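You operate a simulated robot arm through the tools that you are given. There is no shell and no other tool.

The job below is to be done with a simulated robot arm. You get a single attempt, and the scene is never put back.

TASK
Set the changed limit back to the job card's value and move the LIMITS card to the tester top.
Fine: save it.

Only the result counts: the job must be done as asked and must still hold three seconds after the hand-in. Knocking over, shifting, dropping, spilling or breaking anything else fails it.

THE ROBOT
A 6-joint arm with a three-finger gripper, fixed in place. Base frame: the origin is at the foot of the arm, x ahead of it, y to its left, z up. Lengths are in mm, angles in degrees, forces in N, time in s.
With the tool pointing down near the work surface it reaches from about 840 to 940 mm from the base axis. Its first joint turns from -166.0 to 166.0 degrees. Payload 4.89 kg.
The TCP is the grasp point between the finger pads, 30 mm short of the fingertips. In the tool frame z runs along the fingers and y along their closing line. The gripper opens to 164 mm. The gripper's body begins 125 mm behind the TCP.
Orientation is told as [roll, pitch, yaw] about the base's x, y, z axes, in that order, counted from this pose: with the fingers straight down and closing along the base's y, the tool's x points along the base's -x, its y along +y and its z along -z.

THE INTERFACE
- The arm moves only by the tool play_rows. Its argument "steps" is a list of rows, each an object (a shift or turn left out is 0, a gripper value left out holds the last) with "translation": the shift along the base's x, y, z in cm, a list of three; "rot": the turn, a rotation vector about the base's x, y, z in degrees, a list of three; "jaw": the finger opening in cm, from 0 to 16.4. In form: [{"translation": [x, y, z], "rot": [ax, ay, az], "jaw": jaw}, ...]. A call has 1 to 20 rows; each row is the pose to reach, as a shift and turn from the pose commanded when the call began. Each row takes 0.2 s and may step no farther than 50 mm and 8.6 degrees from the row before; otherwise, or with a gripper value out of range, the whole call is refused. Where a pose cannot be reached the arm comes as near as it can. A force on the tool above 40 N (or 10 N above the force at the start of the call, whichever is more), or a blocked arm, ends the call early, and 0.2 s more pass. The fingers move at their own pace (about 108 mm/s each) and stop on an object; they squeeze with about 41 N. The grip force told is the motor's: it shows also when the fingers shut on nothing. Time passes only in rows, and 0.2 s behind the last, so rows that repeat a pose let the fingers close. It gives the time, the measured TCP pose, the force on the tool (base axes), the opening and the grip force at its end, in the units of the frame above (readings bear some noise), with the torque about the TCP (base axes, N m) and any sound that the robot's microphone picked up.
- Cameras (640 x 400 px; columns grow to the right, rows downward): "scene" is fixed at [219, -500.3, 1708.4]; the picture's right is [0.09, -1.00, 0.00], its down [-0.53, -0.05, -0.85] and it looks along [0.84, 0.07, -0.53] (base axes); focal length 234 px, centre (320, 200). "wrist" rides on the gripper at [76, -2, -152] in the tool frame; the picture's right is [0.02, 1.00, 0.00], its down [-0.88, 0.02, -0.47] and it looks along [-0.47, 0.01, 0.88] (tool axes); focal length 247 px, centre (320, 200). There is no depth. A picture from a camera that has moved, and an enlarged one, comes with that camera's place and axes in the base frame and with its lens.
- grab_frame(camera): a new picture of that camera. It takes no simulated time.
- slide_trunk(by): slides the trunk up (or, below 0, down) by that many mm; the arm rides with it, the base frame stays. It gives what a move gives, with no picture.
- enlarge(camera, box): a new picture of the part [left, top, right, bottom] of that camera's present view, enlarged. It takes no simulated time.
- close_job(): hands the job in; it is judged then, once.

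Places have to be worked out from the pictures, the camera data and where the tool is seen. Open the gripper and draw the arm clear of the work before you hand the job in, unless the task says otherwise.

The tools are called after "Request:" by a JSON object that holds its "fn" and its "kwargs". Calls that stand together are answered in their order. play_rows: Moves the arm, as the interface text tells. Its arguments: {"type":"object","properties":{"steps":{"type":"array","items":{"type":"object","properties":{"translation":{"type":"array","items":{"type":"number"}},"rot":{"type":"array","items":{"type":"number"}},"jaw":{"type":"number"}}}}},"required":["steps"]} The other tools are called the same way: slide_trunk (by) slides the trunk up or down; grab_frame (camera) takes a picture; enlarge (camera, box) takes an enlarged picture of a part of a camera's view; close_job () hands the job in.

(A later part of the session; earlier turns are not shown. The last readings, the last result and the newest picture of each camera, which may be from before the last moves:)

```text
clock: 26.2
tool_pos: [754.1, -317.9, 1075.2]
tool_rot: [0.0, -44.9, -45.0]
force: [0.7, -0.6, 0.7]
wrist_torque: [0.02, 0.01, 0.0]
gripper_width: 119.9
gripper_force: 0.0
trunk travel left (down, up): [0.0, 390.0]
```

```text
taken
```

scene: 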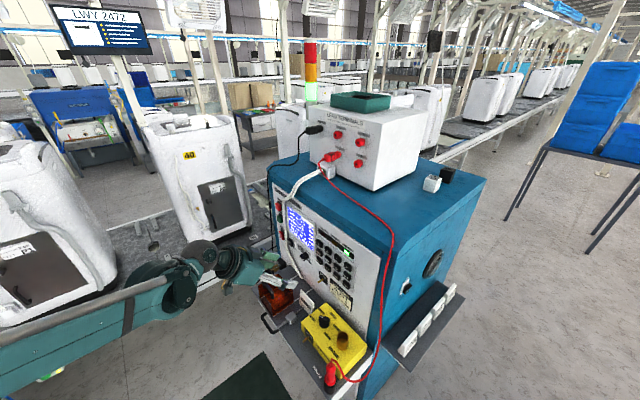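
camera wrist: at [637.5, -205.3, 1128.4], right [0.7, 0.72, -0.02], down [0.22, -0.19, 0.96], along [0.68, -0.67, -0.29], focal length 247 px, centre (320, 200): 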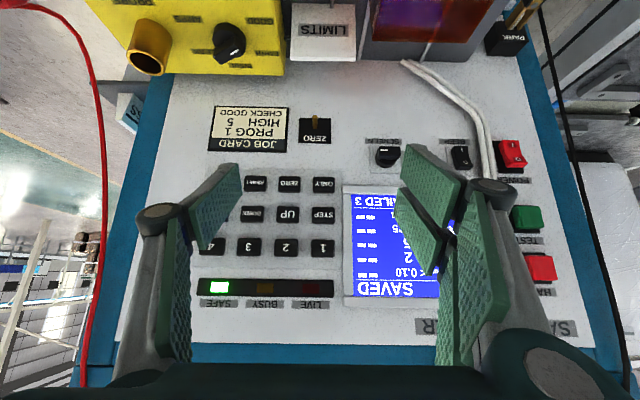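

The wrist view puts the card at s≈265–353 with the yellow box ≈17 mm to one side and the red cover ≈20 mm to the other. I pitch closer to vertical and come down to about 75 mm above the card for a better look.

Request:
{"fn": "play_rows", "kwargs": {"steps": [{"translation": [0.6, -0.6, -3], "rot": [5.3, 5.3, 0]}, {"translation": [1.2, -1.2, -6], "rot": [10.6, 10.6, 0]}, {"translation": [1.8, -1.8, -9], "rot": [15.9, 15.9, 0]}, {"translation": [2.4, -2.4, -12], "rot": [21.2, 21.2, 0]}, {"translation": [3, -3, -14], "rot": [21.2, 21.2, 0]}, {"translation": [3, -3, -14], "rot": [21.2, 21.2, 0]}]}}

Request:
{"fn": "grab_frame", "kwargs": {"camera": "wrist"}}

Request:
{"fn": "enlarge", "kwargs": {"camera": "scene", "box": [220, 230, 380, 380]}}

```text
clock: 27.6
tool_pos: [782.0, -351.8, 934.1]
tool_rot: [0.0, -15.0, -45.0]
force: [-1.2, -0.5, 0.7]
wrist_torque: [-0.05, -0.03, 0.0]
gripper_width: 120.1
gripper_force: 0.0
trunk travel left (down, up): [0.0, 390.0]
```

```text
taken
camera wrist: at [699.5, -272.7, 1062.6], right [0.69, 0.72, -0.01], down [0.53, -0.5, 0.68], along [0.49, -0.48, -0.73], focal length 247 px, centre (320, 200)
```

wrist: 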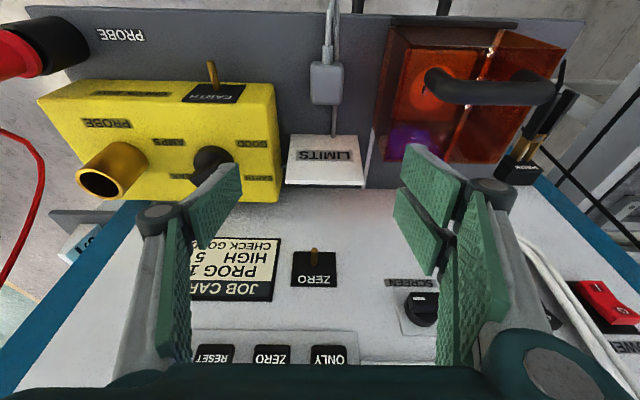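

```text
2.67 times, centred on (300, 305) of scene
camera zoom: at [219.0, -500.3, 1708.4], right [0.09, -1.0, 0.0], down [-0.53, -0.05, -0.85], along [0.84, 0.07, -0.53], focal length 623 px, centre (373, -80)
```

zoom: 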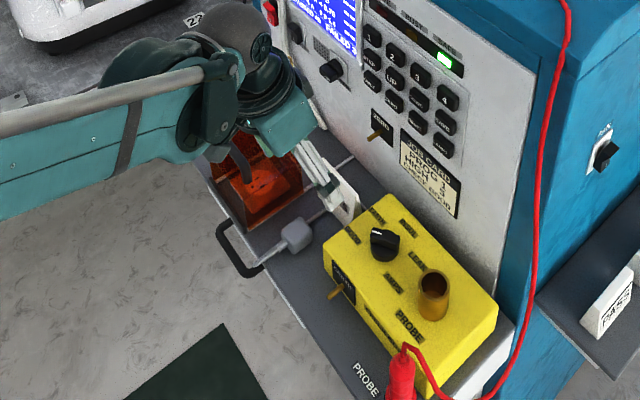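

The card's top is at z≈853, depth ≈864, s≈264–351, with the yellow box top ≈822 about 12–15 mm away on the right, so I'll grip only the card's upper part. Before gripping, I check that the placing spot on the tester top can be reached with a 45° tilt: back up first, then raise the trunk.

Request:
{"fn": "play_rows", "kwargs": {"steps": [{"translation": [-0.6, 0.6, 4]}, {"translation": [-1.2, 1.2, 7], "rot": [-5.3, -5.3, 0]}, {"translation": [-1.8, 1.8, 10], "rot": [-10.6, -10.6, 0]}, {"translation": [-2.4, 2.4, 12], "rot": [-15.9, -15.9, 0]}, {"translation": [-3, 3, 14], "rot": [-21.2, -21.2, 0]}, {"translation": [-3, 3, 14], "rot": [-21.2, -21.2, 0]}]}}

Request:
{"fn": "slide_trunk", "kwargs": {"by": 385}}

Request:
{"fn": "grab_frame", "kwargs": {"camera": "wrist"}}

Request:
{"fn": "grab_frame", "kwargs": {"camera": "scene"}}

```text
clock: 29.0
tool_pos: [753.4, -322.7, 1076.0]
tool_rot: [0.0, -44.9, -45.0]
force: [-0.6, -0.8, 0.5]
wrist_torque: [0.02, 0.02, -0.02]
gripper_width: 120.1
gripper_force: 0.1
trunk travel left (down, up): [0.0, 390.0]
```

```text
clock: 32.7
tool_pos: [752.6, -322.2, 1461.1]
tool_rot: [0.0, -44.7, -45.0]
force: [-0.8, 0.7, -0.3]
wrist_torque: [-0.01, 0.0, 0.0]
gripper_width: 120.1
gripper_force: 0.1
trunk travel left (down, up): [-385.0, 5.0]
```

```text
taken
camera wrist: at [636.6, -209.9, 1514.9], right [0.7, 0.72, -0.02], down [0.22, -0.19, 0.96], along [0.68, -0.67, -0.29], focal length 247 px, centre (320, 200)
```

wrist: 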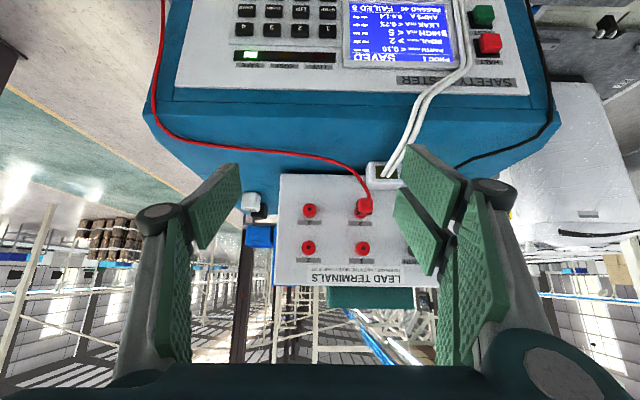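

```text
taken
```

scene: 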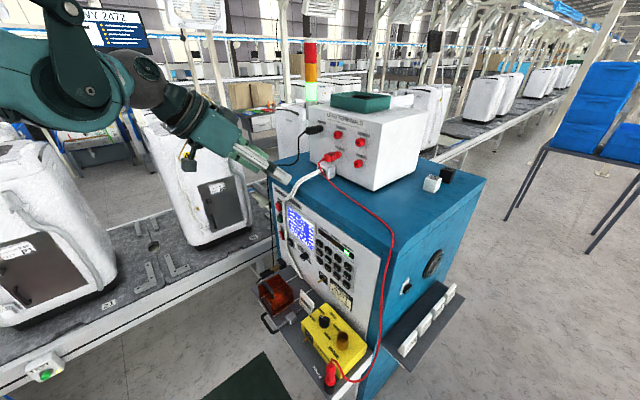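

The view down on the tester top helps, and I need to know whether it is flat and at what height, so I enlarge it here and in the scene picture.

Request:
{"fn": "enlarge", "kwargs": {"camera": "wrist", "box": [130, 70, 330, 220]}}

Request:
{"fn": "enlarge", "kwargs": {"camera": "scene", "box": [340, 150, 500, 270]}}

```text
2.67 times, centred on (230, 145) of wrist
camera zoom: at [636.6, -209.9, 1514.9], right [0.7, 0.72, -0.02], down [0.22, -0.19, 0.96], along [0.68, -0.67, -0.29], focal length 659 px, centre (560, 347)
```

zoom: 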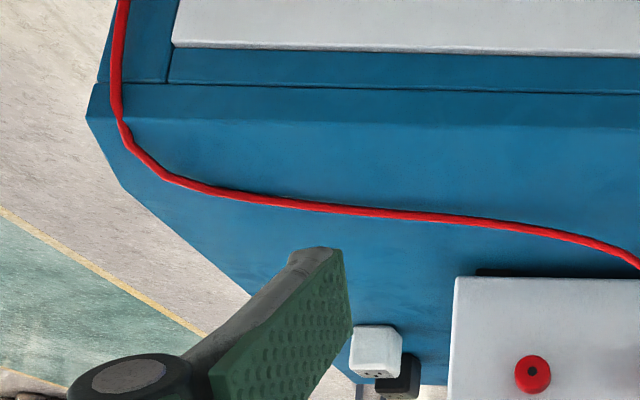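

```text
3.33 times, centred on (420, 210) of scene
camera zoom: at [219.0, -500.3, 1708.4], right [0.09, -1.0, 0.0], down [-0.53, -0.05, -0.85], along [0.84, 0.07, -0.53], focal length 779 px, centre (-13, 167)
```

zoom: 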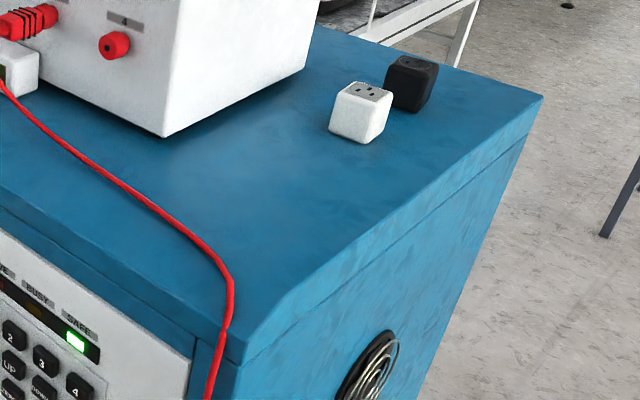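

The flat top begins about 995 mm deep at z≈1287, behind a chamfered front lip, and the red lead lies at depth ≈1000–1035. My placing spot is depth ≈1095, s≈120. I test-reach it with empty fingers at z≈1400: sideways first, then forward.

Request:
{"fn": "play_rows", "kwargs": {"steps": [{"translation": [-3.3, -3.3, 0]}, {"translation": [-6.6, -6.6, 0]}, {"translation": [-9.9, -9.9, 0]}, {"translation": [-13, -13, 0]}, {"translation": [-10, -16, -1]}, {"translation": [-7, -19, -2]}, {"translation": [-4, -22, -3]}, {"translation": [-1, -25, -4]}, {"translation": [2, -28, -5]}, {"translation": [5, -31, -6]}, {"translation": [8, -34, -6]}, {"translation": [10.3, -36.3, -6]}, {"translation": [10.3, -36.3, -6]}]}}

Request:
{"fn": "grab_frame", "kwargs": {"camera": "wrist"}}

Request:
{"fn": "grab_frame", "kwargs": {"camera": "scene"}}

```text
clock: 35.5
tool_pos: [862.6, -686.2, 1403.7]
tool_rot: [0.0, -44.8, -45.0]
force: [0.5, -0.6, -1.3]
wrist_torque: [0.02, 0.01, -0.02]
gripper_width: 120.0
gripper_force: 0.1
trunk travel left (down, up): [-385.0, 5.0]
```

```text
taken
camera wrist: at [745.6, -574.3, 1456.5], right [0.7, 0.72, -0.01], down [0.22, -0.19, 0.96], along [0.68, -0.67, -0.29], focal length 247 px, centre (320, 200)
```

wrist: 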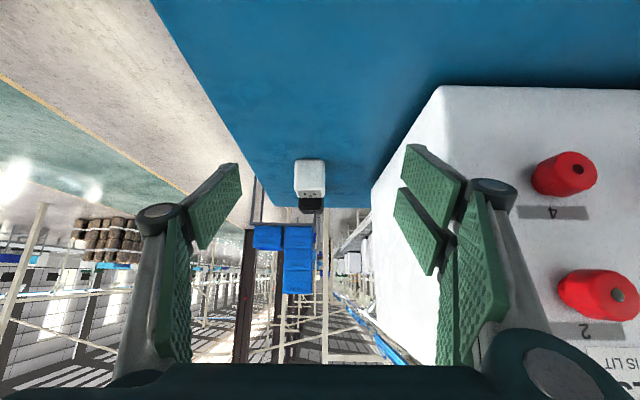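

```text
taken
```

scene: 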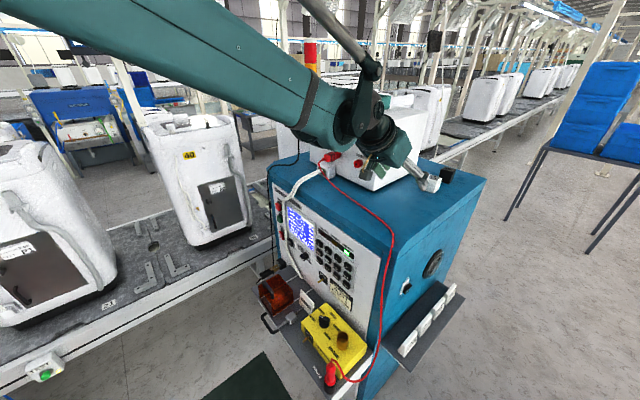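

The 45° pose reaches the spot freely, with the terminal box about 25 mm clear. I retrace the path and lower the trunk again to fetch the card.

Request:
{"fn": "play_rows", "kwargs": {"steps": [{"translation": [-3, 3, 1]}, {"translation": [-6, 6, 2]}, {"translation": [-9, 9, 2.5]}, {"translation": [-12, 12, 3]}, {"translation": [-15, 15, 4]}, {"translation": [-18, 18, 5]}, {"translation": [-21, 21, 6]}, {"translation": [-23.3, 23.3, 6]}, {"translation": [-20, 26.6, 6]}, {"translation": [-16.7, 29.9, 6]}, {"translation": [-13.4, 33.2, 6]}, {"translation": [-10.3, 36.3, 6]}, {"translation": [-10.3, 36.3, 6]}]}}

Request:
{"fn": "slide_trunk", "kwargs": {"by": -385}}

```text
clock: 38.3
tool_pos: [751.9, -321.3, 1462.5]
tool_rot: [-0.1, -44.8, -44.9]
force: [2.0, 0.3, -0.3]
wrist_torque: [-0.08, 0.13, -0.2]
gripper_width: 120.2
gripper_force: 0.0
trunk travel left (down, up): [-385.0, 5.0]
```

```text
clock: 42.0
tool_pos: [749.3, -321.2, 1078.8]
tool_rot: [0.0, -44.8, -45.0]
force: [-0.7, 0.3, -0.1]
wrist_torque: [-0.01, 0.02, 0.01]
gripper_width: 119.9
gripper_force: 0.0
trunk travel left (down, up): [0.0, 390.0]
```

Back at the standoff. I move to a pre-grasp pose 45 mm back along the tool axis from the card's top (TCP depth ≈810, z≈900) with the jaw at 110 mm, then check the alignment.

Request:
{"fn": "play_rows", "kwargs": {"steps": [{"translation": [0.8, -0.7, -4], "jaw": 11}, {"translation": [1.8, -1.5, -8], "jaw": 11}, {"translation": [2.8, -2.3, -12], "jaw": 11}, {"translation": [3.5, -2.9, -15.5], "jaw": 11}, {"translation": [4.12, -3.44, -17.9], "jaw": 11}, {"translation": [4.12, -3.44, -17.9], "jaw": 11}]}}

Request:
{"fn": "grab_frame", "kwargs": {"camera": "wrist"}}

Request:
{"fn": "enlarge", "kwargs": {"camera": "scene", "box": [240, 240, 360, 340]}}

```text
clock: 43.4
tool_pos: [790.4, -351.5, 900.0]
tool_rot: [-0.1, -44.8, -45.1]
force: [-0.8, -0.6, 1.4]
wrist_torque: [-0.02, -0.02, 0.05]
gripper_width: 110.0
gripper_force: 0.1
trunk travel left (down, up): [0.0, 390.0]
```

```text
taken
camera wrist: at [674.0, -239.5, 953.0], right [0.7, 0.72, -0.02], down [0.22, -0.19, 0.96], along [0.68, -0.67, -0.29], focal length 247 px, centre (320, 200)
```

wrist: 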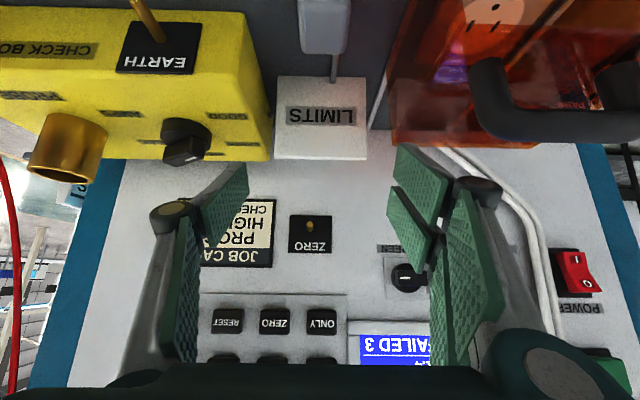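

```text
4.00 times, centred on (300, 290) of scene
camera zoom: at [219.0, -500.3, 1708.4], right [0.09, -1.0, 0.0], down [-0.53, -0.05, -0.85], along [0.84, 0.07, -0.53], focal length 934 px, centre (400, -160)
```

zoom: 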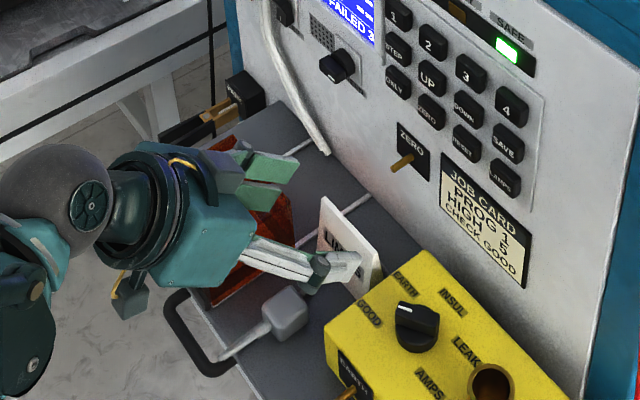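

The card is centred between the fingers (columns 274–367 about 320). I advance along the tool axis, so that the fingertips end ≈27 mm below the card's top and ≈6 mm above the yellow box.

Request:
{"fn": "play_rows", "kwargs": {"steps": [{"translation": [0.8, -0.9, -1.0]}, {"translation": [1.6, -1.8, -2.1]}, {"translation": [2.4, -2.6, -3.2]}, {"translation": [3.22, -3.5, -4.4]}, {"translation": [3.22, -3.5, -4.4]}]}}

Request:
{"fn": "grab_frame", "kwargs": {"camera": "wrist"}}

Request:
{"fn": "enlarge", "kwargs": {"camera": "scene", "box": [260, 250, 360, 330]}}

```text
clock: 44.1
tool_pos: [810.6, -371.3, 880.3]
tool_rot: [0.4, -45.2, -45.1]
force: [5.1, 8.9, 35.8]
wrist_torque: [1.94, -1.49, 0.21]
gripper_width: 120.4
gripper_force: 10.5
trunk travel left (down, up): [0.0, 390.0]
stopped in row 3: the force on the tool passed its limit at 52 N (the readings are from after the stop); the commanded pose is now the measured one
```

```text
taken
camera wrist: at [692.8, -258.4, 934.0], right [0.69, 0.72, -0.01], down [0.21, -0.19, 0.96], along [0.69, -0.67, -0.28], focal length 247 px, centre (320, 200)
```

wrist: 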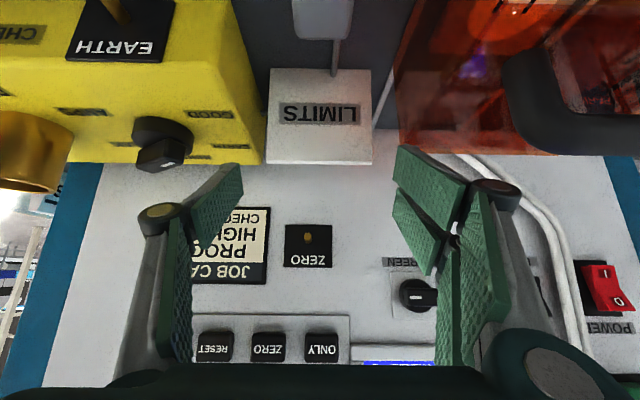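

```text
5.00 times, centred on (310, 290) of scene
camera zoom: at [219.0, -500.3, 1708.4], right [0.09, -1.0, 0.0], down [-0.53, -0.05, -0.85], along [0.84, 0.07, -0.53], focal length 1168 px, centre (370, -250)
```

zoom: 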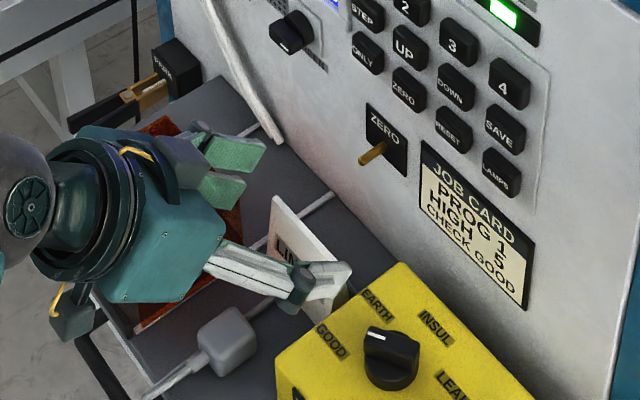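

The left fingertip landed on the red cover's top corner, which sits nearer than I judged: about s≈367, z≈848. I back straight out along the tool axis and check that nothing shifted.

Request:
{"fn": "play_rows", "kwargs": {"steps": [{"translation": [-0.5, 0.5, 0.9]}, {"translation": [-1.5, 1.5, 2.2]}, {"translation": [-2.8, 2.8, 4]}, {"translation": [-4.5, 4.5, 6.5]}, {"translation": [-4.5, 4.5, 6.5]}]}}

Request:
{"fn": "grab_frame", "kwargs": {"camera": "wrist"}}

Request:
{"fn": "enlarge", "kwargs": {"camera": "scene", "box": [255, 260, 345, 340]}}

```text
clock: 45.3
tool_pos: [765.2, -327.8, 944.2]
tool_rot: [0.1, -45.0, -45.0]
force: [0.4, -0.1, -0.6]
wrist_torque: [0.03, 0.03, 0.01]
gripper_width: 109.9
gripper_force: 0.1
trunk travel left (down, up): [0.0, 390.0]
```

```text
taken
camera wrist: at [648.3, -216.1, 996.8], right [0.69, 0.72, -0.01], down [0.22, -0.19, 0.96], along [0.69, -0.67, -0.29], focal length 247 px, centre (320, 200)
```

wrist: 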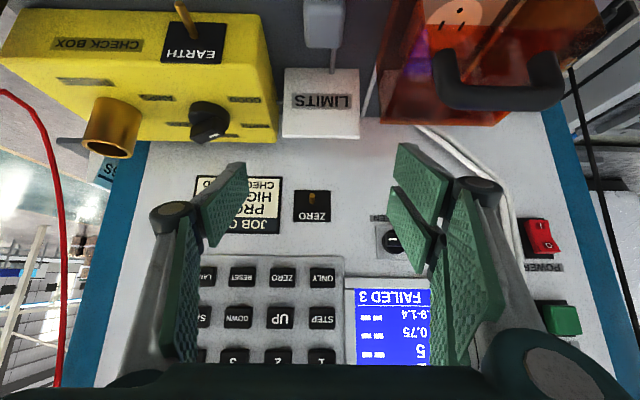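

```text
5.00 times, centred on (300, 300) of scene
camera zoom: at [219.0, -500.3, 1708.4], right [0.09, -1.0, 0.0], down [-0.53, -0.05, -0.85], along [0.84, 0.07, -0.53], focal length 1168 px, centre (420, -300)
```

zoom: 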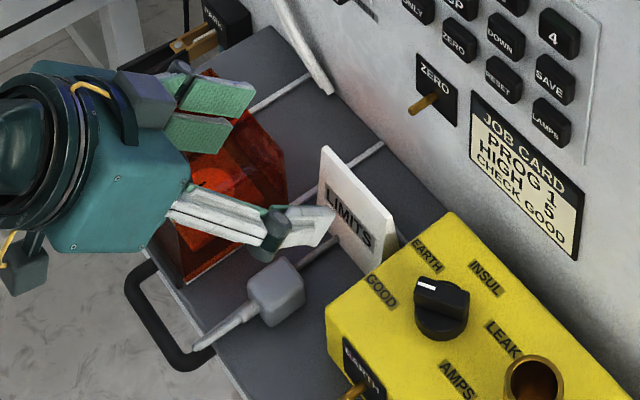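

Card, cover and yellow box appear exactly where they were. I look at the fingers' true shape before a second approach.

Request:
{"fn": "enlarge", "kwargs": {"camera": "wrist", "box": [140, 80, 520, 320]}}

Request:
{"fn": "enlarge", "kwargs": {"camera": "wrist", "box": [260, 0, 580, 180]}}

Request:
{"fn": "enlarge", "kwargs": {"camera": "scene", "box": [250, 265, 330, 325]}}

```text
1.67 times, centred on (330, 200) of wrist
camera zoom: at [648.3, -216.1, 996.8], right [0.69, 0.72, -0.01], down [0.22, -0.19, 0.96], along [0.69, -0.67, -0.29], focal length 412 px, centre (303, 200)
```

zoom: 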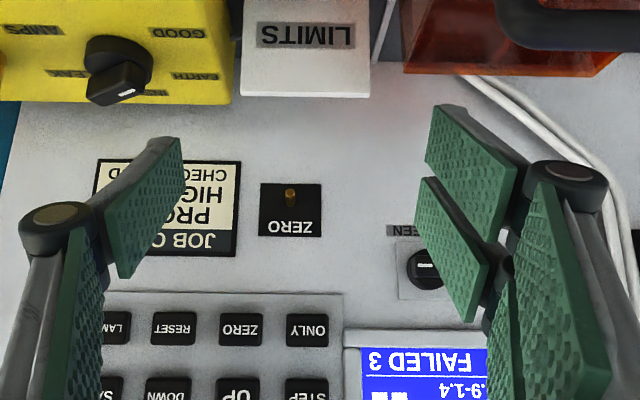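

```text
2.00 times, centred on (420, 90) of wrist
camera zoom: at [648.3, -216.1, 996.8], right [0.69, 0.72, -0.01], down [0.22, -0.19, 0.96], along [0.69, -0.67, -0.29], focal length 494 px, centre (120, 420)
```

zoom: 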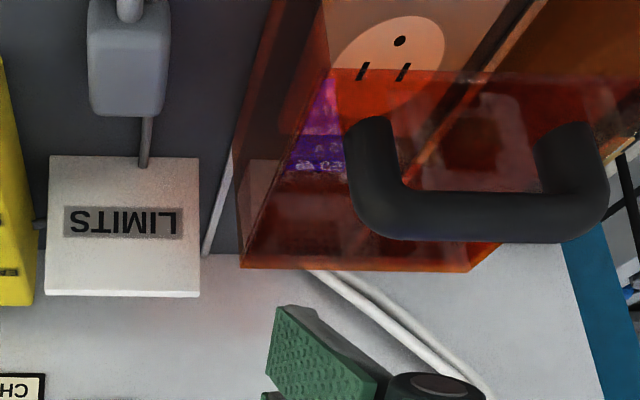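

```text
6.67 times, centred on (290, 295) of scene
camera zoom: at [219.0, -500.3, 1708.4], right [0.09, -1.0, 0.0], down [-0.53, -0.05, -0.85], along [0.84, 0.07, -0.53], focal length 1557 px, centre (520, -433)
```

zoom: 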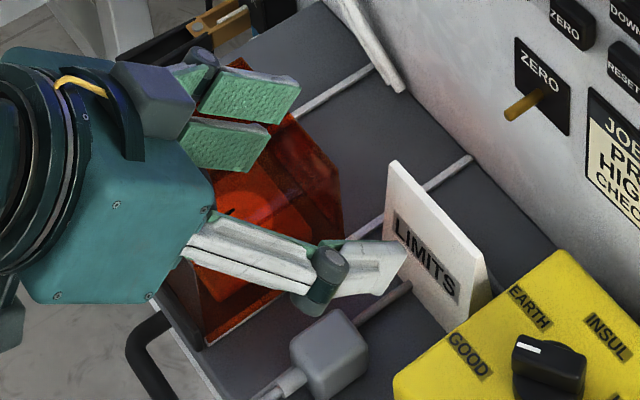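

The gripper actually has one finger on the yellow-box side and two on the red-cover side, spread along the tool's x, so at 45° the lower left finger reaches further down and back. A tilt near 20° will clear the cover, since the cover ends at depth ≈834 before the card. I test whether the placing spot can also be reached at 20°.

Request:
{"fn": "play_rows", "kwargs": {"steps": [{"translation": [-0.5, 0.5, 4]}, {"translation": [-0.5, 0.5, 7.5], "rot": [5, 5, 0]}, {"translation": [-0.5, 0.5, 10], "rot": [10, 10, 0]}, {"translation": [-0.5, 0.5, 12], "rot": [15, 15, 0]}, {"translation": [-0.5, 0.5, 13.2], "rot": [17.7, 17.7, 0]}, {"translation": [-0.5, 0.5, 13.2], "rot": [17.7, 17.7, 0]}]}}

Request:
{"fn": "slide_trunk", "kwargs": {"by": 390}}

Request:
{"fn": "grab_frame", "kwargs": {"camera": "wrist"}}

Request:
{"fn": "enlarge", "kwargs": {"camera": "scene", "box": [255, 260, 345, 340]}}

```text
clock: 46.7
tool_pos: [758.2, -324.7, 1075.0]
tool_rot: [0.1, -20.0, -45.0]
force: [-0.1, 0.8, -0.2]
wrist_torque: [-0.04, 0.0, 0.0]
gripper_width: 110.1
gripper_force: 0.1
trunk travel left (down, up): [0.0, 390.0]
```

```text
clock: 50.5
tool_pos: [759.1, -324.1, 1464.8]
tool_rot: [0.1, -20.1, -45.0]
force: [-0.2, 0.8, -0.7]
wrist_torque: [0.03, 0.0, 0.01]
gripper_width: 110.3
gripper_force: 0.0
trunk travel left (down, up): [-390.0, 0.0]
```

```text
taken
camera wrist: at [668.5, -238.6, 1581.1], right [0.69, 0.72, 0.0], down [0.48, -0.46, 0.75], along [0.54, -0.52, -0.67], focal length 247 px, centre (320, 200)
```

wrist: 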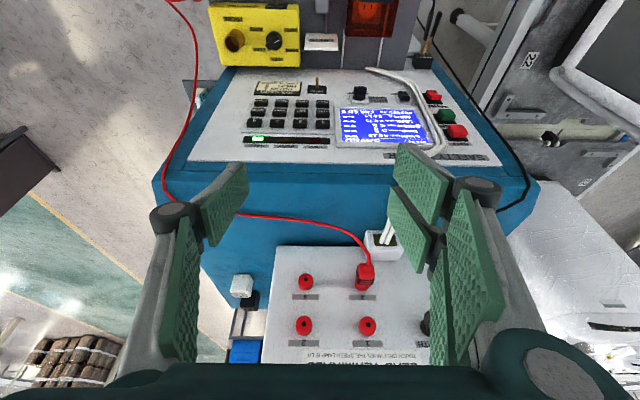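

```text
5.00 times, centred on (300, 300) of scene
camera zoom: at [219.0, -500.3, 1708.4], right [0.09, -1.0, 0.0], down [-0.53, -0.05, -0.85], along [0.84, 0.07, -0.53], focal length 1168 px, centre (420, -300)
```

zoom: 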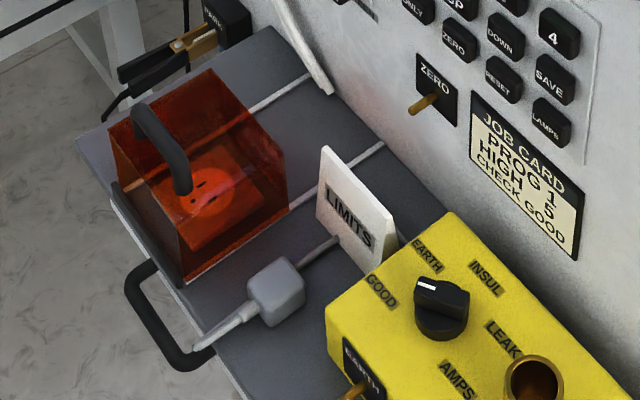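

The unobstructed scene crop is identical to the very first one, so nothing was shifted. Now I run the reach test at 20° tilt.

Request:
{"fn": "play_rows", "kwargs": {"steps": [{"translation": [-3.45, -3.45, 0]}, {"translation": [-6.9, -6.9, 0]}, {"translation": [-10.35, -10.35, 0]}, {"translation": [-13.8, -13.8, 0]}, {"translation": [-10.8, -16.8, -1]}, {"translation": [-7.8, -19.8, -2]}, {"translation": [-4.8, -22.8, -3]}, {"translation": [-1.8, -25.8, -4]}, {"translation": [1.2, -28.8, -5]}, {"translation": [4.2, -31.8, -5]}, {"translation": [7, -34.6, -5]}, {"translation": [7, -34.6, -5]}]}}

Request:
{"fn": "grab_frame", "kwargs": {"camera": "wrist"}}

Request:
{"fn": "grab_frame", "kwargs": {"camera": "scene"}}

```text
clock: 53.0
tool_pos: [831.6, -672.9, 1410.6]
tool_rot: [0.2, -19.9, -45.1]
force: [0.9, -1.3, -1.4]
wrist_torque: [0.11, 0.18, -0.02]
gripper_width: 109.8
gripper_force: 0.1
trunk travel left (down, up): [-390.0, 0.0]
```

```text
taken
camera wrist: at [741.7, -586.1, 1527.1], right [0.69, 0.72, 0.0], down [0.48, -0.46, 0.75], along [0.54, -0.52, -0.67], focal length 247 px, centre (320, 200)
```

wrist: 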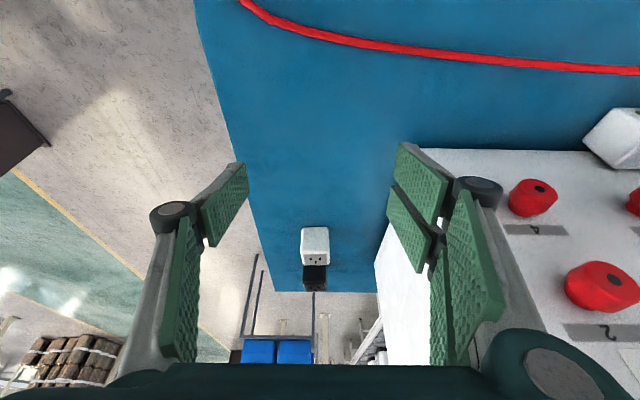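

```text
taken
```

scene: 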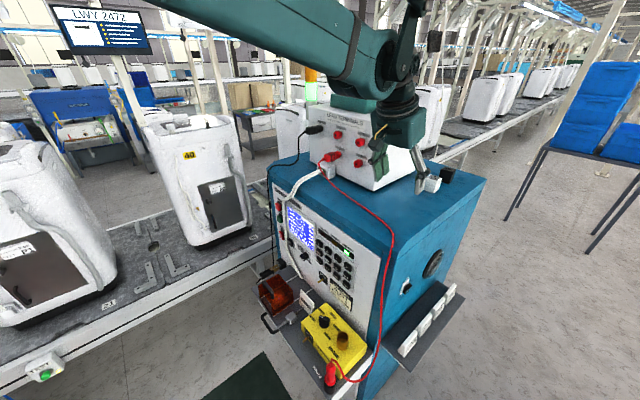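

The 20° pose also reaches the spot (depth 1064, s 112) with the lead about 55 mm in front of it. I retrace and lower the trunk for the grasp.

Request:
{"fn": "play_rows", "kwargs": {"steps": [{"translation": [-2.8, 2.8, 0]}, {"translation": [-5.8, 5.8, 0]}, {"translation": [-8.8, 8.8, 1]}, {"translation": [-11.8, 11.8, 2]}, {"translation": [-14.8, 14.8, 3]}, {"translation": [-17.8, 17.8, 4]}, {"translation": [-20.8, 20.8, 5]}, {"translation": [-17.35, 24.25, 5]}, {"translation": [-13.9, 27.7, 5]}, {"translation": [-10.45, 31.15, 5]}, {"translation": [-7, 34.6, 5]}, {"translation": [-7, 34.6, 5]}]}}

Request:
{"fn": "slide_trunk", "kwargs": {"by": -390}}

```text
clock: 55.6
tool_pos: [757.9, -320.0, 1466.8]
tool_rot: [0.3, -19.9, -45.1]
force: [2.1, 0.8, -0.1]
wrist_torque: [-0.17, 0.26, -0.09]
gripper_width: 109.6
gripper_force: 0.0
trunk travel left (down, up): [-390.0, 0.0]
```

```text
clock: 59.4
tool_pos: [755.5, -322.1, 1077.0]
tool_rot: [0.2, -19.9, -45.1]
force: [0.3, 0.4, 0.6]
wrist_torque: [-0.03, 0.01, -0.03]
gripper_width: 110.3
gripper_force: 0.1
trunk travel left (down, up): [0.0, 390.0]
```

Planned grasp at 20°: TCP at depth 870, s 307.5, z 862, approached along the tool axis, keeping the tips above the yellow box (819) and the knuckles clear of the cover (ends at depth 834, top 848). I go to the pre-grasp point first.

Request:
{"fn": "play_rows", "kwargs": {"steps": [{"translation": [1.2, -1.1, -3], "jaw": 10.6}, {"translation": [2.4, -2.3, -6]}, {"translation": [3.6, -3.5, -9]}, {"translation": [4.8, -4.7, -11.8]}, {"translation": [5.73, -5.59, -13.7]}, {"translation": [5.73, -5.59, -13.7]}]}}

Request:
{"fn": "grab_frame", "kwargs": {"camera": "wrist"}}

Request:
{"fn": "enlarge", "kwargs": {"camera": "wrist", "box": [200, 80, 460, 260]}}

Request:
{"fn": "enlarge", "kwargs": {"camera": "scene", "box": [250, 250, 350, 330]}}

```text
clock: 60.8
tool_pos: [812.2, -375.5, 939.8]
tool_rot: [0.1, -20.1, -44.9]
force: [0.3, 0.3, 0.3]
wrist_torque: [-0.02, -0.04, 0.01]
gripper_width: 105.7
gripper_force: 0.0
trunk travel left (down, up): [0.0, 390.0]
```

```text
taken
camera wrist: at [722.1, -289.1, 1056.8], right [0.69, 0.72, 0.0], down [0.48, -0.46, 0.75], along [0.54, -0.52, -0.67], focal length 247 px, centre (320, 200)
```

wrist: 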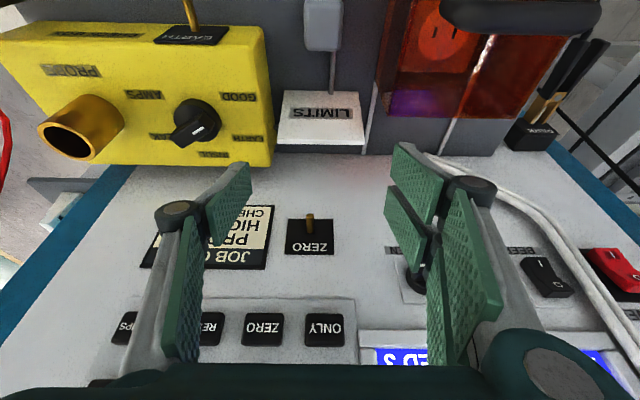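

```text
2.22 times, centred on (330, 170) of wrist
camera zoom: at [722.1, -289.1, 1056.8], right [0.69, 0.72, 0.0], down [0.48, -0.46, 0.75], along [0.54, -0.52, -0.67], focal length 549 px, centre (298, 267)
```

zoom: 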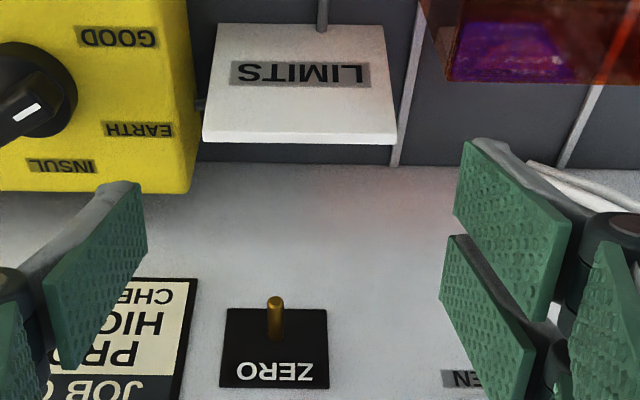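

```text
5.00 times, centred on (300, 290) of scene
camera zoom: at [219.0, -500.3, 1708.4], right [0.09, -1.0, 0.0], down [-0.53, -0.05, -0.85], along [0.84, 0.07, -0.53], focal length 1168 px, centre (420, -250)
```

zoom: 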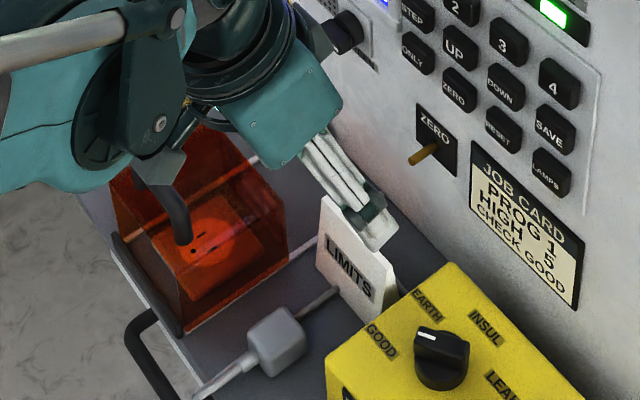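

The view confirms the card at s≈264–350, with its top at depth ≈858–862. I advance along the tool axis to depth ≈866, z≈862 in small rows.

Request:
{"fn": "play_rows", "kwargs": {"steps": [{"translation": [0.25, -0.35, -1.3]}, {"translation": [0.55, -0.68, -2.6]}, {"translation": [0.85, -1.0, -3.9]}, {"translation": [1.15, -1.35, -5.2]}, {"translation": [1.43, -1.66, -6.5]}, {"translation": [1.71, -1.97, -7.7]}, {"translation": [1.71, -1.97, -7.7]}]}}

Request:
{"fn": "enlarge", "kwargs": {"camera": "wrist", "box": [200, 80, 460, 260]}}

Request:
{"fn": "enlarge", "kwargs": {"camera": "scene", "box": [270, 260, 350, 320]}}

```text
clock: 62.4
tool_pos: [831.1, -396.2, 862.5]
tool_rot: [0.2, -20.0, -45.0]
force: [-0.9, 0.4, -0.1]
wrist_torque: [0.0, -0.03, 0.01]
gripper_width: 105.7
gripper_force: 0.0
trunk travel left (down, up): [0.0, 390.0]
```

```text
2.22 times, centred on (330, 170) of wrist
camera zoom: at [741.3, -311.1, 979.0], right [0.69, 0.72, 0.0], down [0.48, -0.46, 0.75], along [0.54, -0.52, -0.67], focal length 549 px, centre (298, 267)
```

zoom: 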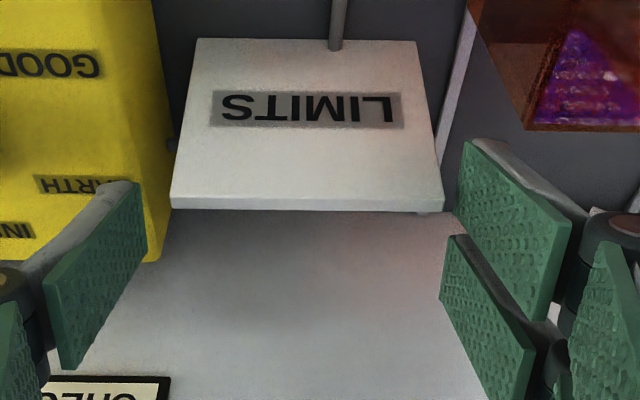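

```text
6.67 times, centred on (310, 290) of scene
camera zoom: at [219.0, -500.3, 1708.4], right [0.09, -1.0, 0.0], down [-0.53, -0.05, -0.85], along [0.84, 0.07, -0.53], focal length 1557 px, centre (387, -400)
```

zoom: 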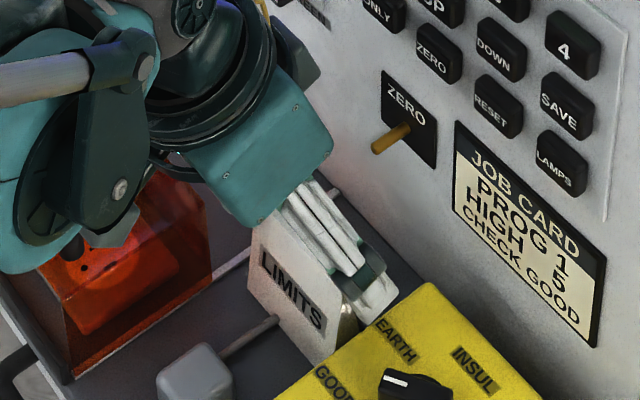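

The fingers straddle the card cleanly, but the single finger's pad sits slightly beyond the card's thin top. I shift up 3 mm and back 8 mm to get better overlap, still clear of the cover.

Request:
{"fn": "play_rows", "kwargs": {"steps": [{"translation": [0, 0, 0.3]}, {"translation": [-0.28, 0.3, 0.3]}, {"translation": [-0.52, 0.6, 0.3]}, {"translation": [-0.52, 0.6, 0.3]}]}}

Request:
{"fn": "enlarge", "kwargs": {"camera": "wrist", "box": [200, 80, 460, 260]}}

Request:
{"fn": "enlarge", "kwargs": {"camera": "scene", "box": [285, 265, 335, 315]}}

```text
clock: 63.4
tool_pos: [825.7, -391.9, 865.5]
tool_rot: [0.2, -19.9, -45.0]
force: [0.1, -0.1, 0.2]
wrist_torque: [0.03, 0.03, -0.01]
gripper_width: 106.2
gripper_force: 0.1
trunk travel left (down, up): [0.0, 390.0]
```

```text
2.22 times, centred on (330, 170) of wrist
camera zoom: at [736.0, -305.2, 981.8], right [0.69, 0.72, 0.0], down [0.48, -0.46, 0.75], along [0.54, -0.52, -0.67], focal length 549 px, centre (298, 267)
```

zoom: 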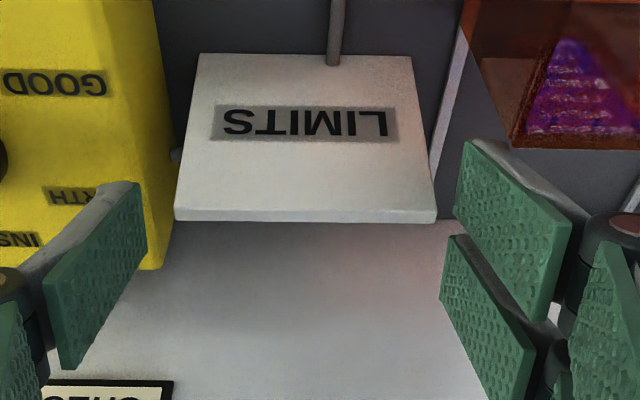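

```text
8.00 times, centred on (310, 290) of scene
camera zoom: at [219.0, -500.3, 1708.4], right [0.09, -1.0, 0.0], down [-0.53, -0.05, -0.85], along [0.84, 0.07, -0.53], focal length 1869 px, centre (400, -520)
```

zoom: 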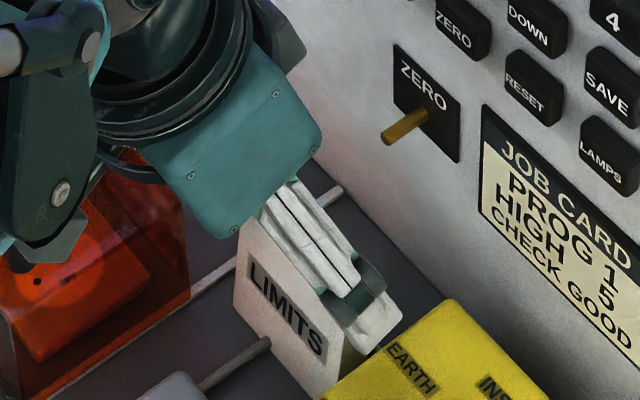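

The pads now flank the card's upper edge on both sides. I close on the card.

Request:
{"fn": "play_rows", "kwargs": {"steps": [{"jaw": 9.6}, {"jaw": 9.2}, {"jaw": 8.6}, {"jaw": 7.5}, {"jaw": 7.5}, {"jaw": 7.5}]}}

Request:
{"fn": "enlarge", "kwargs": {"camera": "wrist", "box": [200, 80, 460, 260]}}

Request:
{"fn": "enlarge", "kwargs": {"camera": "scene", "box": [285, 265, 335, 315]}}

```text
clock: 64.8
tool_pos: [826.9, -392.0, 866.1]
tool_rot: [0.1, -20.1, -45.1]
force: [-1.0, 0.0, 2.3]
wrist_torque: [0.0, 0.02, 0.04]
gripper_width: 88.7
gripper_force: 41.4
trunk travel left (down, up): [0.0, 390.0]
```

```text
2.22 times, centred on (330, 170) of wrist
camera zoom: at [736.0, -305.2, 981.9], right [0.69, 0.72, 0.0], down [0.48, -0.46, 0.75], along [0.54, -0.52, -0.67], focal length 549 px, centre (298, 267)
```

zoom: 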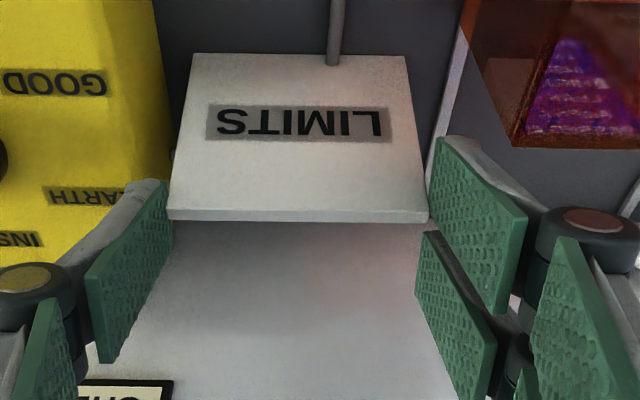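

```text
8.00 times, centred on (310, 290) of scene
camera zoom: at [219.0, -500.3, 1708.4], right [0.09, -1.0, 0.0], down [-0.53, -0.05, -0.85], along [0.84, 0.07, -0.53], focal length 1869 px, centre (400, -520)
```

zoom: 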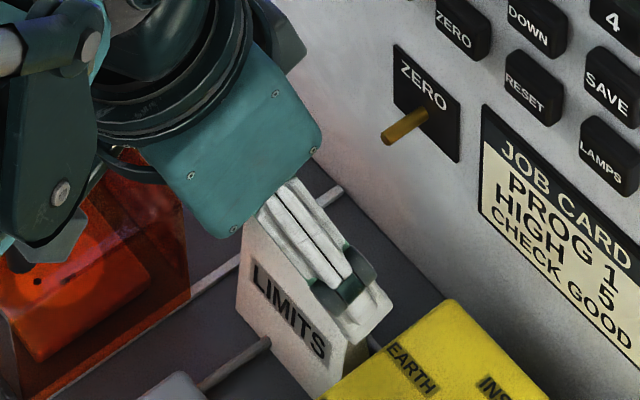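

A firm grip: 88.7 mm opening at 41 N. I lift 15 mm slowly and check that the card follows and that the cable stays put.

Request:
{"fn": "play_rows", "kwargs": {"steps": [{"translation": [0, 0, 0.4]}, {"translation": [0, 0, 0.8]}, {"translation": [0, 0, 1.2]}, {"translation": [0, 0, 1.6]}, {"translation": [0, 0, 1.6]}]}}

Request:
{"fn": "enlarge", "kwargs": {"camera": "wrist", "box": [200, 60, 460, 240]}}

Request:
{"fn": "enlarge", "kwargs": {"camera": "scene", "box": [275, 255, 345, 325]}}

```text
clock: 66.0
tool_pos: [826.3, -391.1, 882.9]
tool_rot: [0.2, -20.0, -45.0]
force: [0.2, 0.1, -0.2]
wrist_torque: [-0.03, 0.0, 0.02]
gripper_width: 88.8
gripper_force: 40.7
trunk travel left (down, up): [0.0, 390.0]
```

```text
2.22 times, centred on (330, 150) of wrist
camera zoom: at [735.8, -304.3, 999.3], right [0.69, 0.72, 0.0], down [0.48, -0.46, 0.75], along [0.54, -0.52, -0.67], focal length 549 px, centre (298, 311)
```

zoom: 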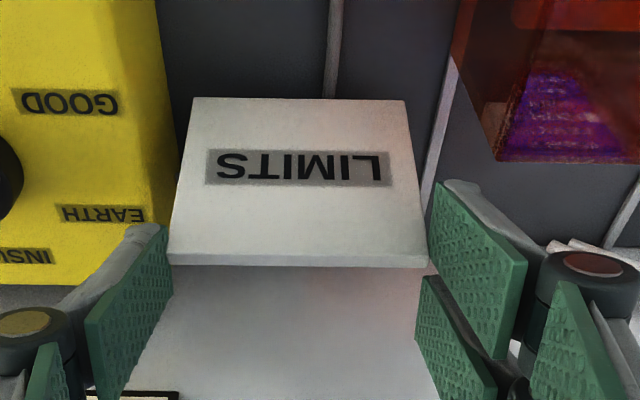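

```text
5.71 times, centred on (310, 290) of scene
camera zoom: at [219.0, -500.3, 1708.4], right [0.09, -1.0, 0.0], down [-0.53, -0.05, -0.85], along [0.84, 0.07, -0.53], focal length 1335 px, centre (377, -314)
```

zoom: 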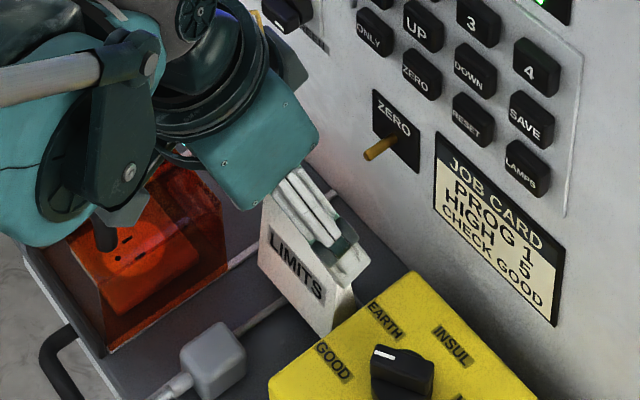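

The card hangs straight in the grip and the cable stayed on the shelf. I draw back and up to the standoff.

Request:
{"fn": "play_rows", "kwargs": {"steps": [{"translation": [-0.9, 0.9, 3]}, {"translation": [-2.0, 2.0, 6.2]}, {"translation": [-3.2, 3.2, 9.5]}, {"translation": [-4.4, 4.4, 12.8]}, {"translation": [-5.6, 5.6, 16.1]}, {"translation": [-6.7, 6.7, 19.4]}, {"translation": [-6.7, 6.7, 19.4]}]}}

Request:
{"fn": "slide_trunk", "kwargs": {"by": 390}}

Request:
{"fn": "grab_frame", "kwargs": {"camera": "wrist"}}

Request:
{"fn": "grab_frame", "kwargs": {"camera": "scene"}}

```text
clock: 67.6
tool_pos: [756.0, -325.4, 1076.2]
tool_rot: [0.1, -20.0, -45.0]
force: [0.9, 0.4, 0.1]
wrist_torque: [0.07, 0.04, -0.01]
gripper_width: 89.0
gripper_force: 40.9
trunk travel left (down, up): [0.0, 390.0]
```

```text
clock: 71.3
tool_pos: [756.3, -324.8, 1467.0]
tool_rot: [0.2, -19.9, -44.9]
force: [0.5, -0.5, 0.0]
wrist_torque: [0.0, 0.02, 0.01]
gripper_width: 89.1
gripper_force: 41.0
trunk travel left (down, up): [-390.0, 0.0]
```

```text
taken
camera wrist: at [666.7, -238.8, 1582.8], right [0.69, 0.72, 0.0], down [0.48, -0.46, 0.75], along [0.54, -0.52, -0.67], focal length 247 px, centre (320, 200)
```

wrist: 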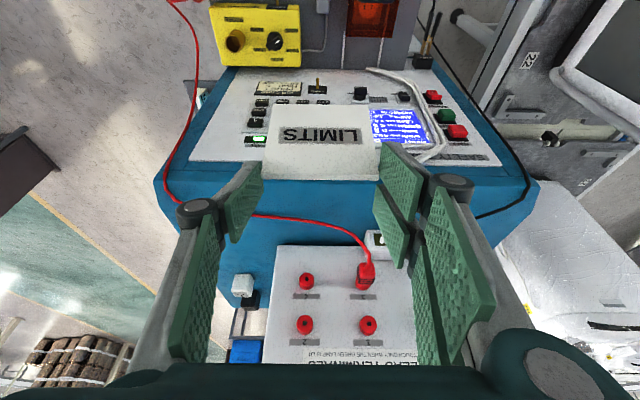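

```text
taken
```

scene: 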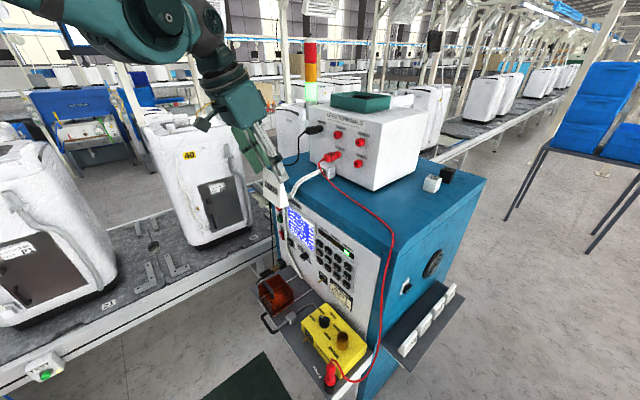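

The card is held, with its base ≈104 mm below the TCP. I carry it sideways and then forward over the clear patch at TCP z≈1437, which leaves the base about 45 mm above the top.

Request:
{"fn": "play_rows", "kwargs": {"steps": [{"translation": [-3.45, -3.45, 0]}, {"translation": [-6.9, -6.9, 0]}, {"translation": [-10.35, -10.35, 0]}, {"translation": [-13.8, -13.8, 0]}, {"translation": [-10.8, -16.8, 0]}, {"translation": [-7.8, -19.8, 0]}, {"translation": [-4.8, -22.8, 0]}, {"translation": [-1.8, -25.8, -0.5]}, {"translation": [1.2, -28.8, -1]}, {"translation": [4.2, -31.8, -2]}, {"translation": [7.4, -35, -3]}, {"translation": [7.4, -35, -3]}]}}

Request:
{"fn": "grab_frame", "kwargs": {"camera": "wrist"}}

Request:
{"fn": "enlarge", "kwargs": {"camera": "scene", "box": [340, 120, 500, 240]}}

```text
clock: 74.0
tool_pos: [832.5, -674.1, 1432.4]
tool_rot: [0.2, -19.9, -45.0]
force: [1.5, -0.6, -1.4]
wrist_torque: [0.14, 0.16, -0.01]
gripper_width: 88.6
gripper_force: 40.7
trunk travel left (down, up): [-390.0, 0.0]
```

```text
taken
camera wrist: at [741.9, -588.5, 1548.8], right [0.69, 0.72, 0.0], down [0.48, -0.46, 0.75], along [0.54, -0.52, -0.67], focal length 247 px, centre (320, 200)
```

wrist: 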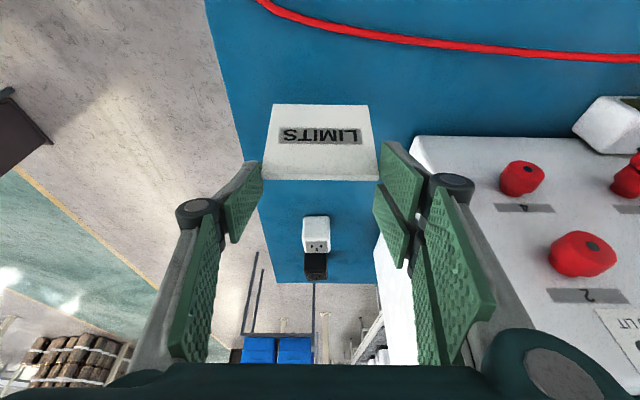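

```text
3.33 times, centred on (420, 180) of scene
camera zoom: at [219.0, -500.3, 1708.4], right [0.09, -1.0, 0.0], down [-0.53, -0.05, -0.85], along [0.84, 0.07, -0.53], focal length 779 px, centre (-13, 267)
```

zoom: 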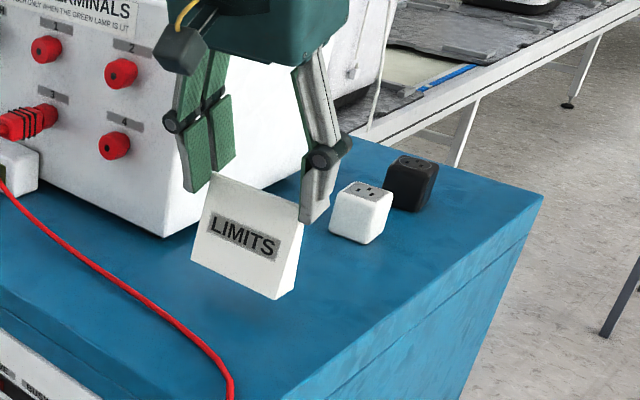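

The card hangs over the clear patch behind the lead. I lower 33 mm to just above the expected touch height.

Request:
{"fn": "play_rows", "kwargs": {"steps": [{"translation": [0, 0, -1]}, {"translation": [0, 0, -2]}, {"translation": [0, 0, -2.8]}, {"translation": [0, 0, -3.3]}, {"translation": [0, 0, -3.3]}]}}

Request:
{"fn": "enlarge", "kwargs": {"camera": "scene", "box": [370, 150, 450, 230]}}

Request:
{"fn": "enlarge", "kwargs": {"camera": "wrist", "box": [220, 60, 420, 220]}}

```text
clock: 75.2
tool_pos: [830.8, -674.1, 1402.1]
tool_rot: [0.2, -20.0, -45.0]
force: [0.0, -1.1, -1.1]
wrist_torque: [0.02, -0.02, -0.01]
gripper_width: 88.9
gripper_force: 41.3
trunk travel left (down, up): [-390.0, 0.0]
```

```text
5.00 times, centred on (410, 190) of scene
camera zoom: at [219.0, -500.3, 1708.4], right [0.09, -1.0, 0.0], down [-0.53, -0.05, -0.85], along [0.84, 0.07, -0.53], focal length 1168 px, centre (-130, 250)
```

zoom: 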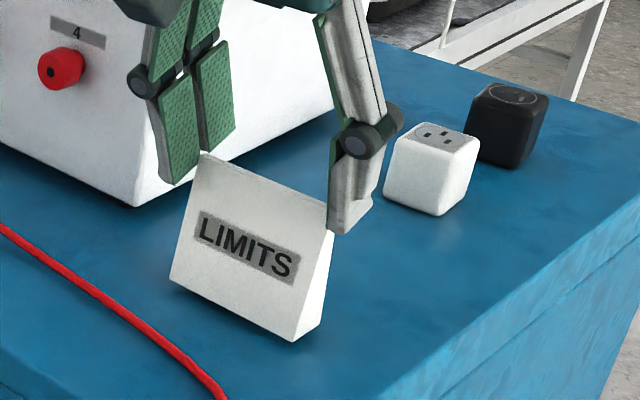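

```text
2.50 times, centred on (320, 140) of wrist
camera zoom: at [740.8, -588.1, 1519.5], right [0.69, 0.72, 0.0], down [0.48, -0.46, 0.75], along [0.54, -0.52, -0.67], focal length 617 px, centre (320, 350)
```

zoom: 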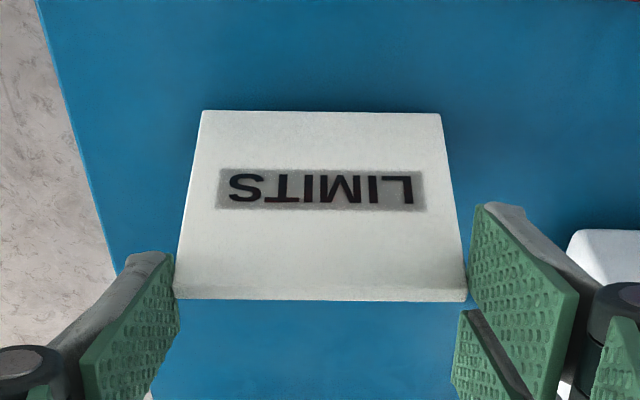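

The base is now roughly 10 mm above the top with no force yet. I creep down in 2 mm rows.

Request:
{"fn": "play_rows", "kwargs": {"steps": [{"translation": [0, 0, -0.2]}, {"translation": [0, 0, -0.4]}, {"translation": [0, 0, -0.6]}, {"translation": [0, 0, -0.7]}]}}

Request:
{"fn": "enlarge", "kwargs": {"camera": "scene", "box": [370, 150, 450, 230]}}

```text
clock: 76.2
tool_pos: [830.2, -674.8, 1396.5]
tool_rot: [0.3, -20.0, -45.0]
force: [0.9, 0.2, -0.7]
wrist_torque: [0.01, 0.01, 0.02]
gripper_width: 88.7
gripper_force: 40.9
trunk travel left (down, up): [-390.0, 0.0]
```

```text
5.00 times, centred on (410, 190) of scene
camera zoom: at [219.0, -500.3, 1708.4], right [0.09, -1.0, 0.0], down [-0.53, -0.05, -0.85], along [0.84, 0.07, -0.53], focal length 1168 px, centre (-130, 250)
```

zoom: 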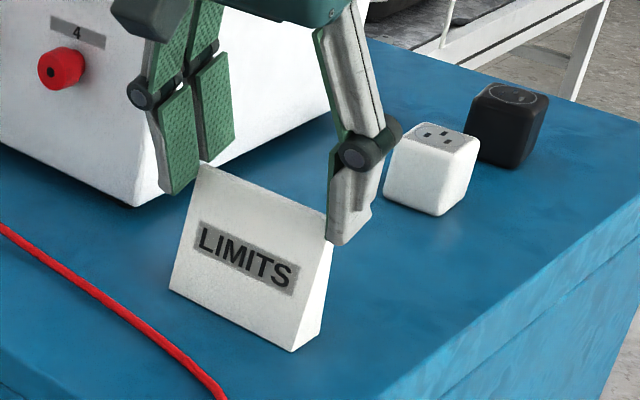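

Still no contact; I continue down in 1.5–2 mm rows.

Request:
{"fn": "play_rows", "kwargs": {"steps": [{"translation": [0, 0, -0.2]}, {"translation": [0, 0, -0.35]}, {"translation": [0, 0, -0.5]}]}}

```text
clock: 77.0
tool_pos: [829.9, -673.6, 1393.9]
tool_rot: [0.3, -20.0, -45.0]
force: [3.6, -1.7, 34.4]
wrist_torque: [-0.12, -0.2, 0.0]
gripper_width: 89.0
gripper_force: 40.9
trunk travel left (down, up): [-390.0, 0.0]
```

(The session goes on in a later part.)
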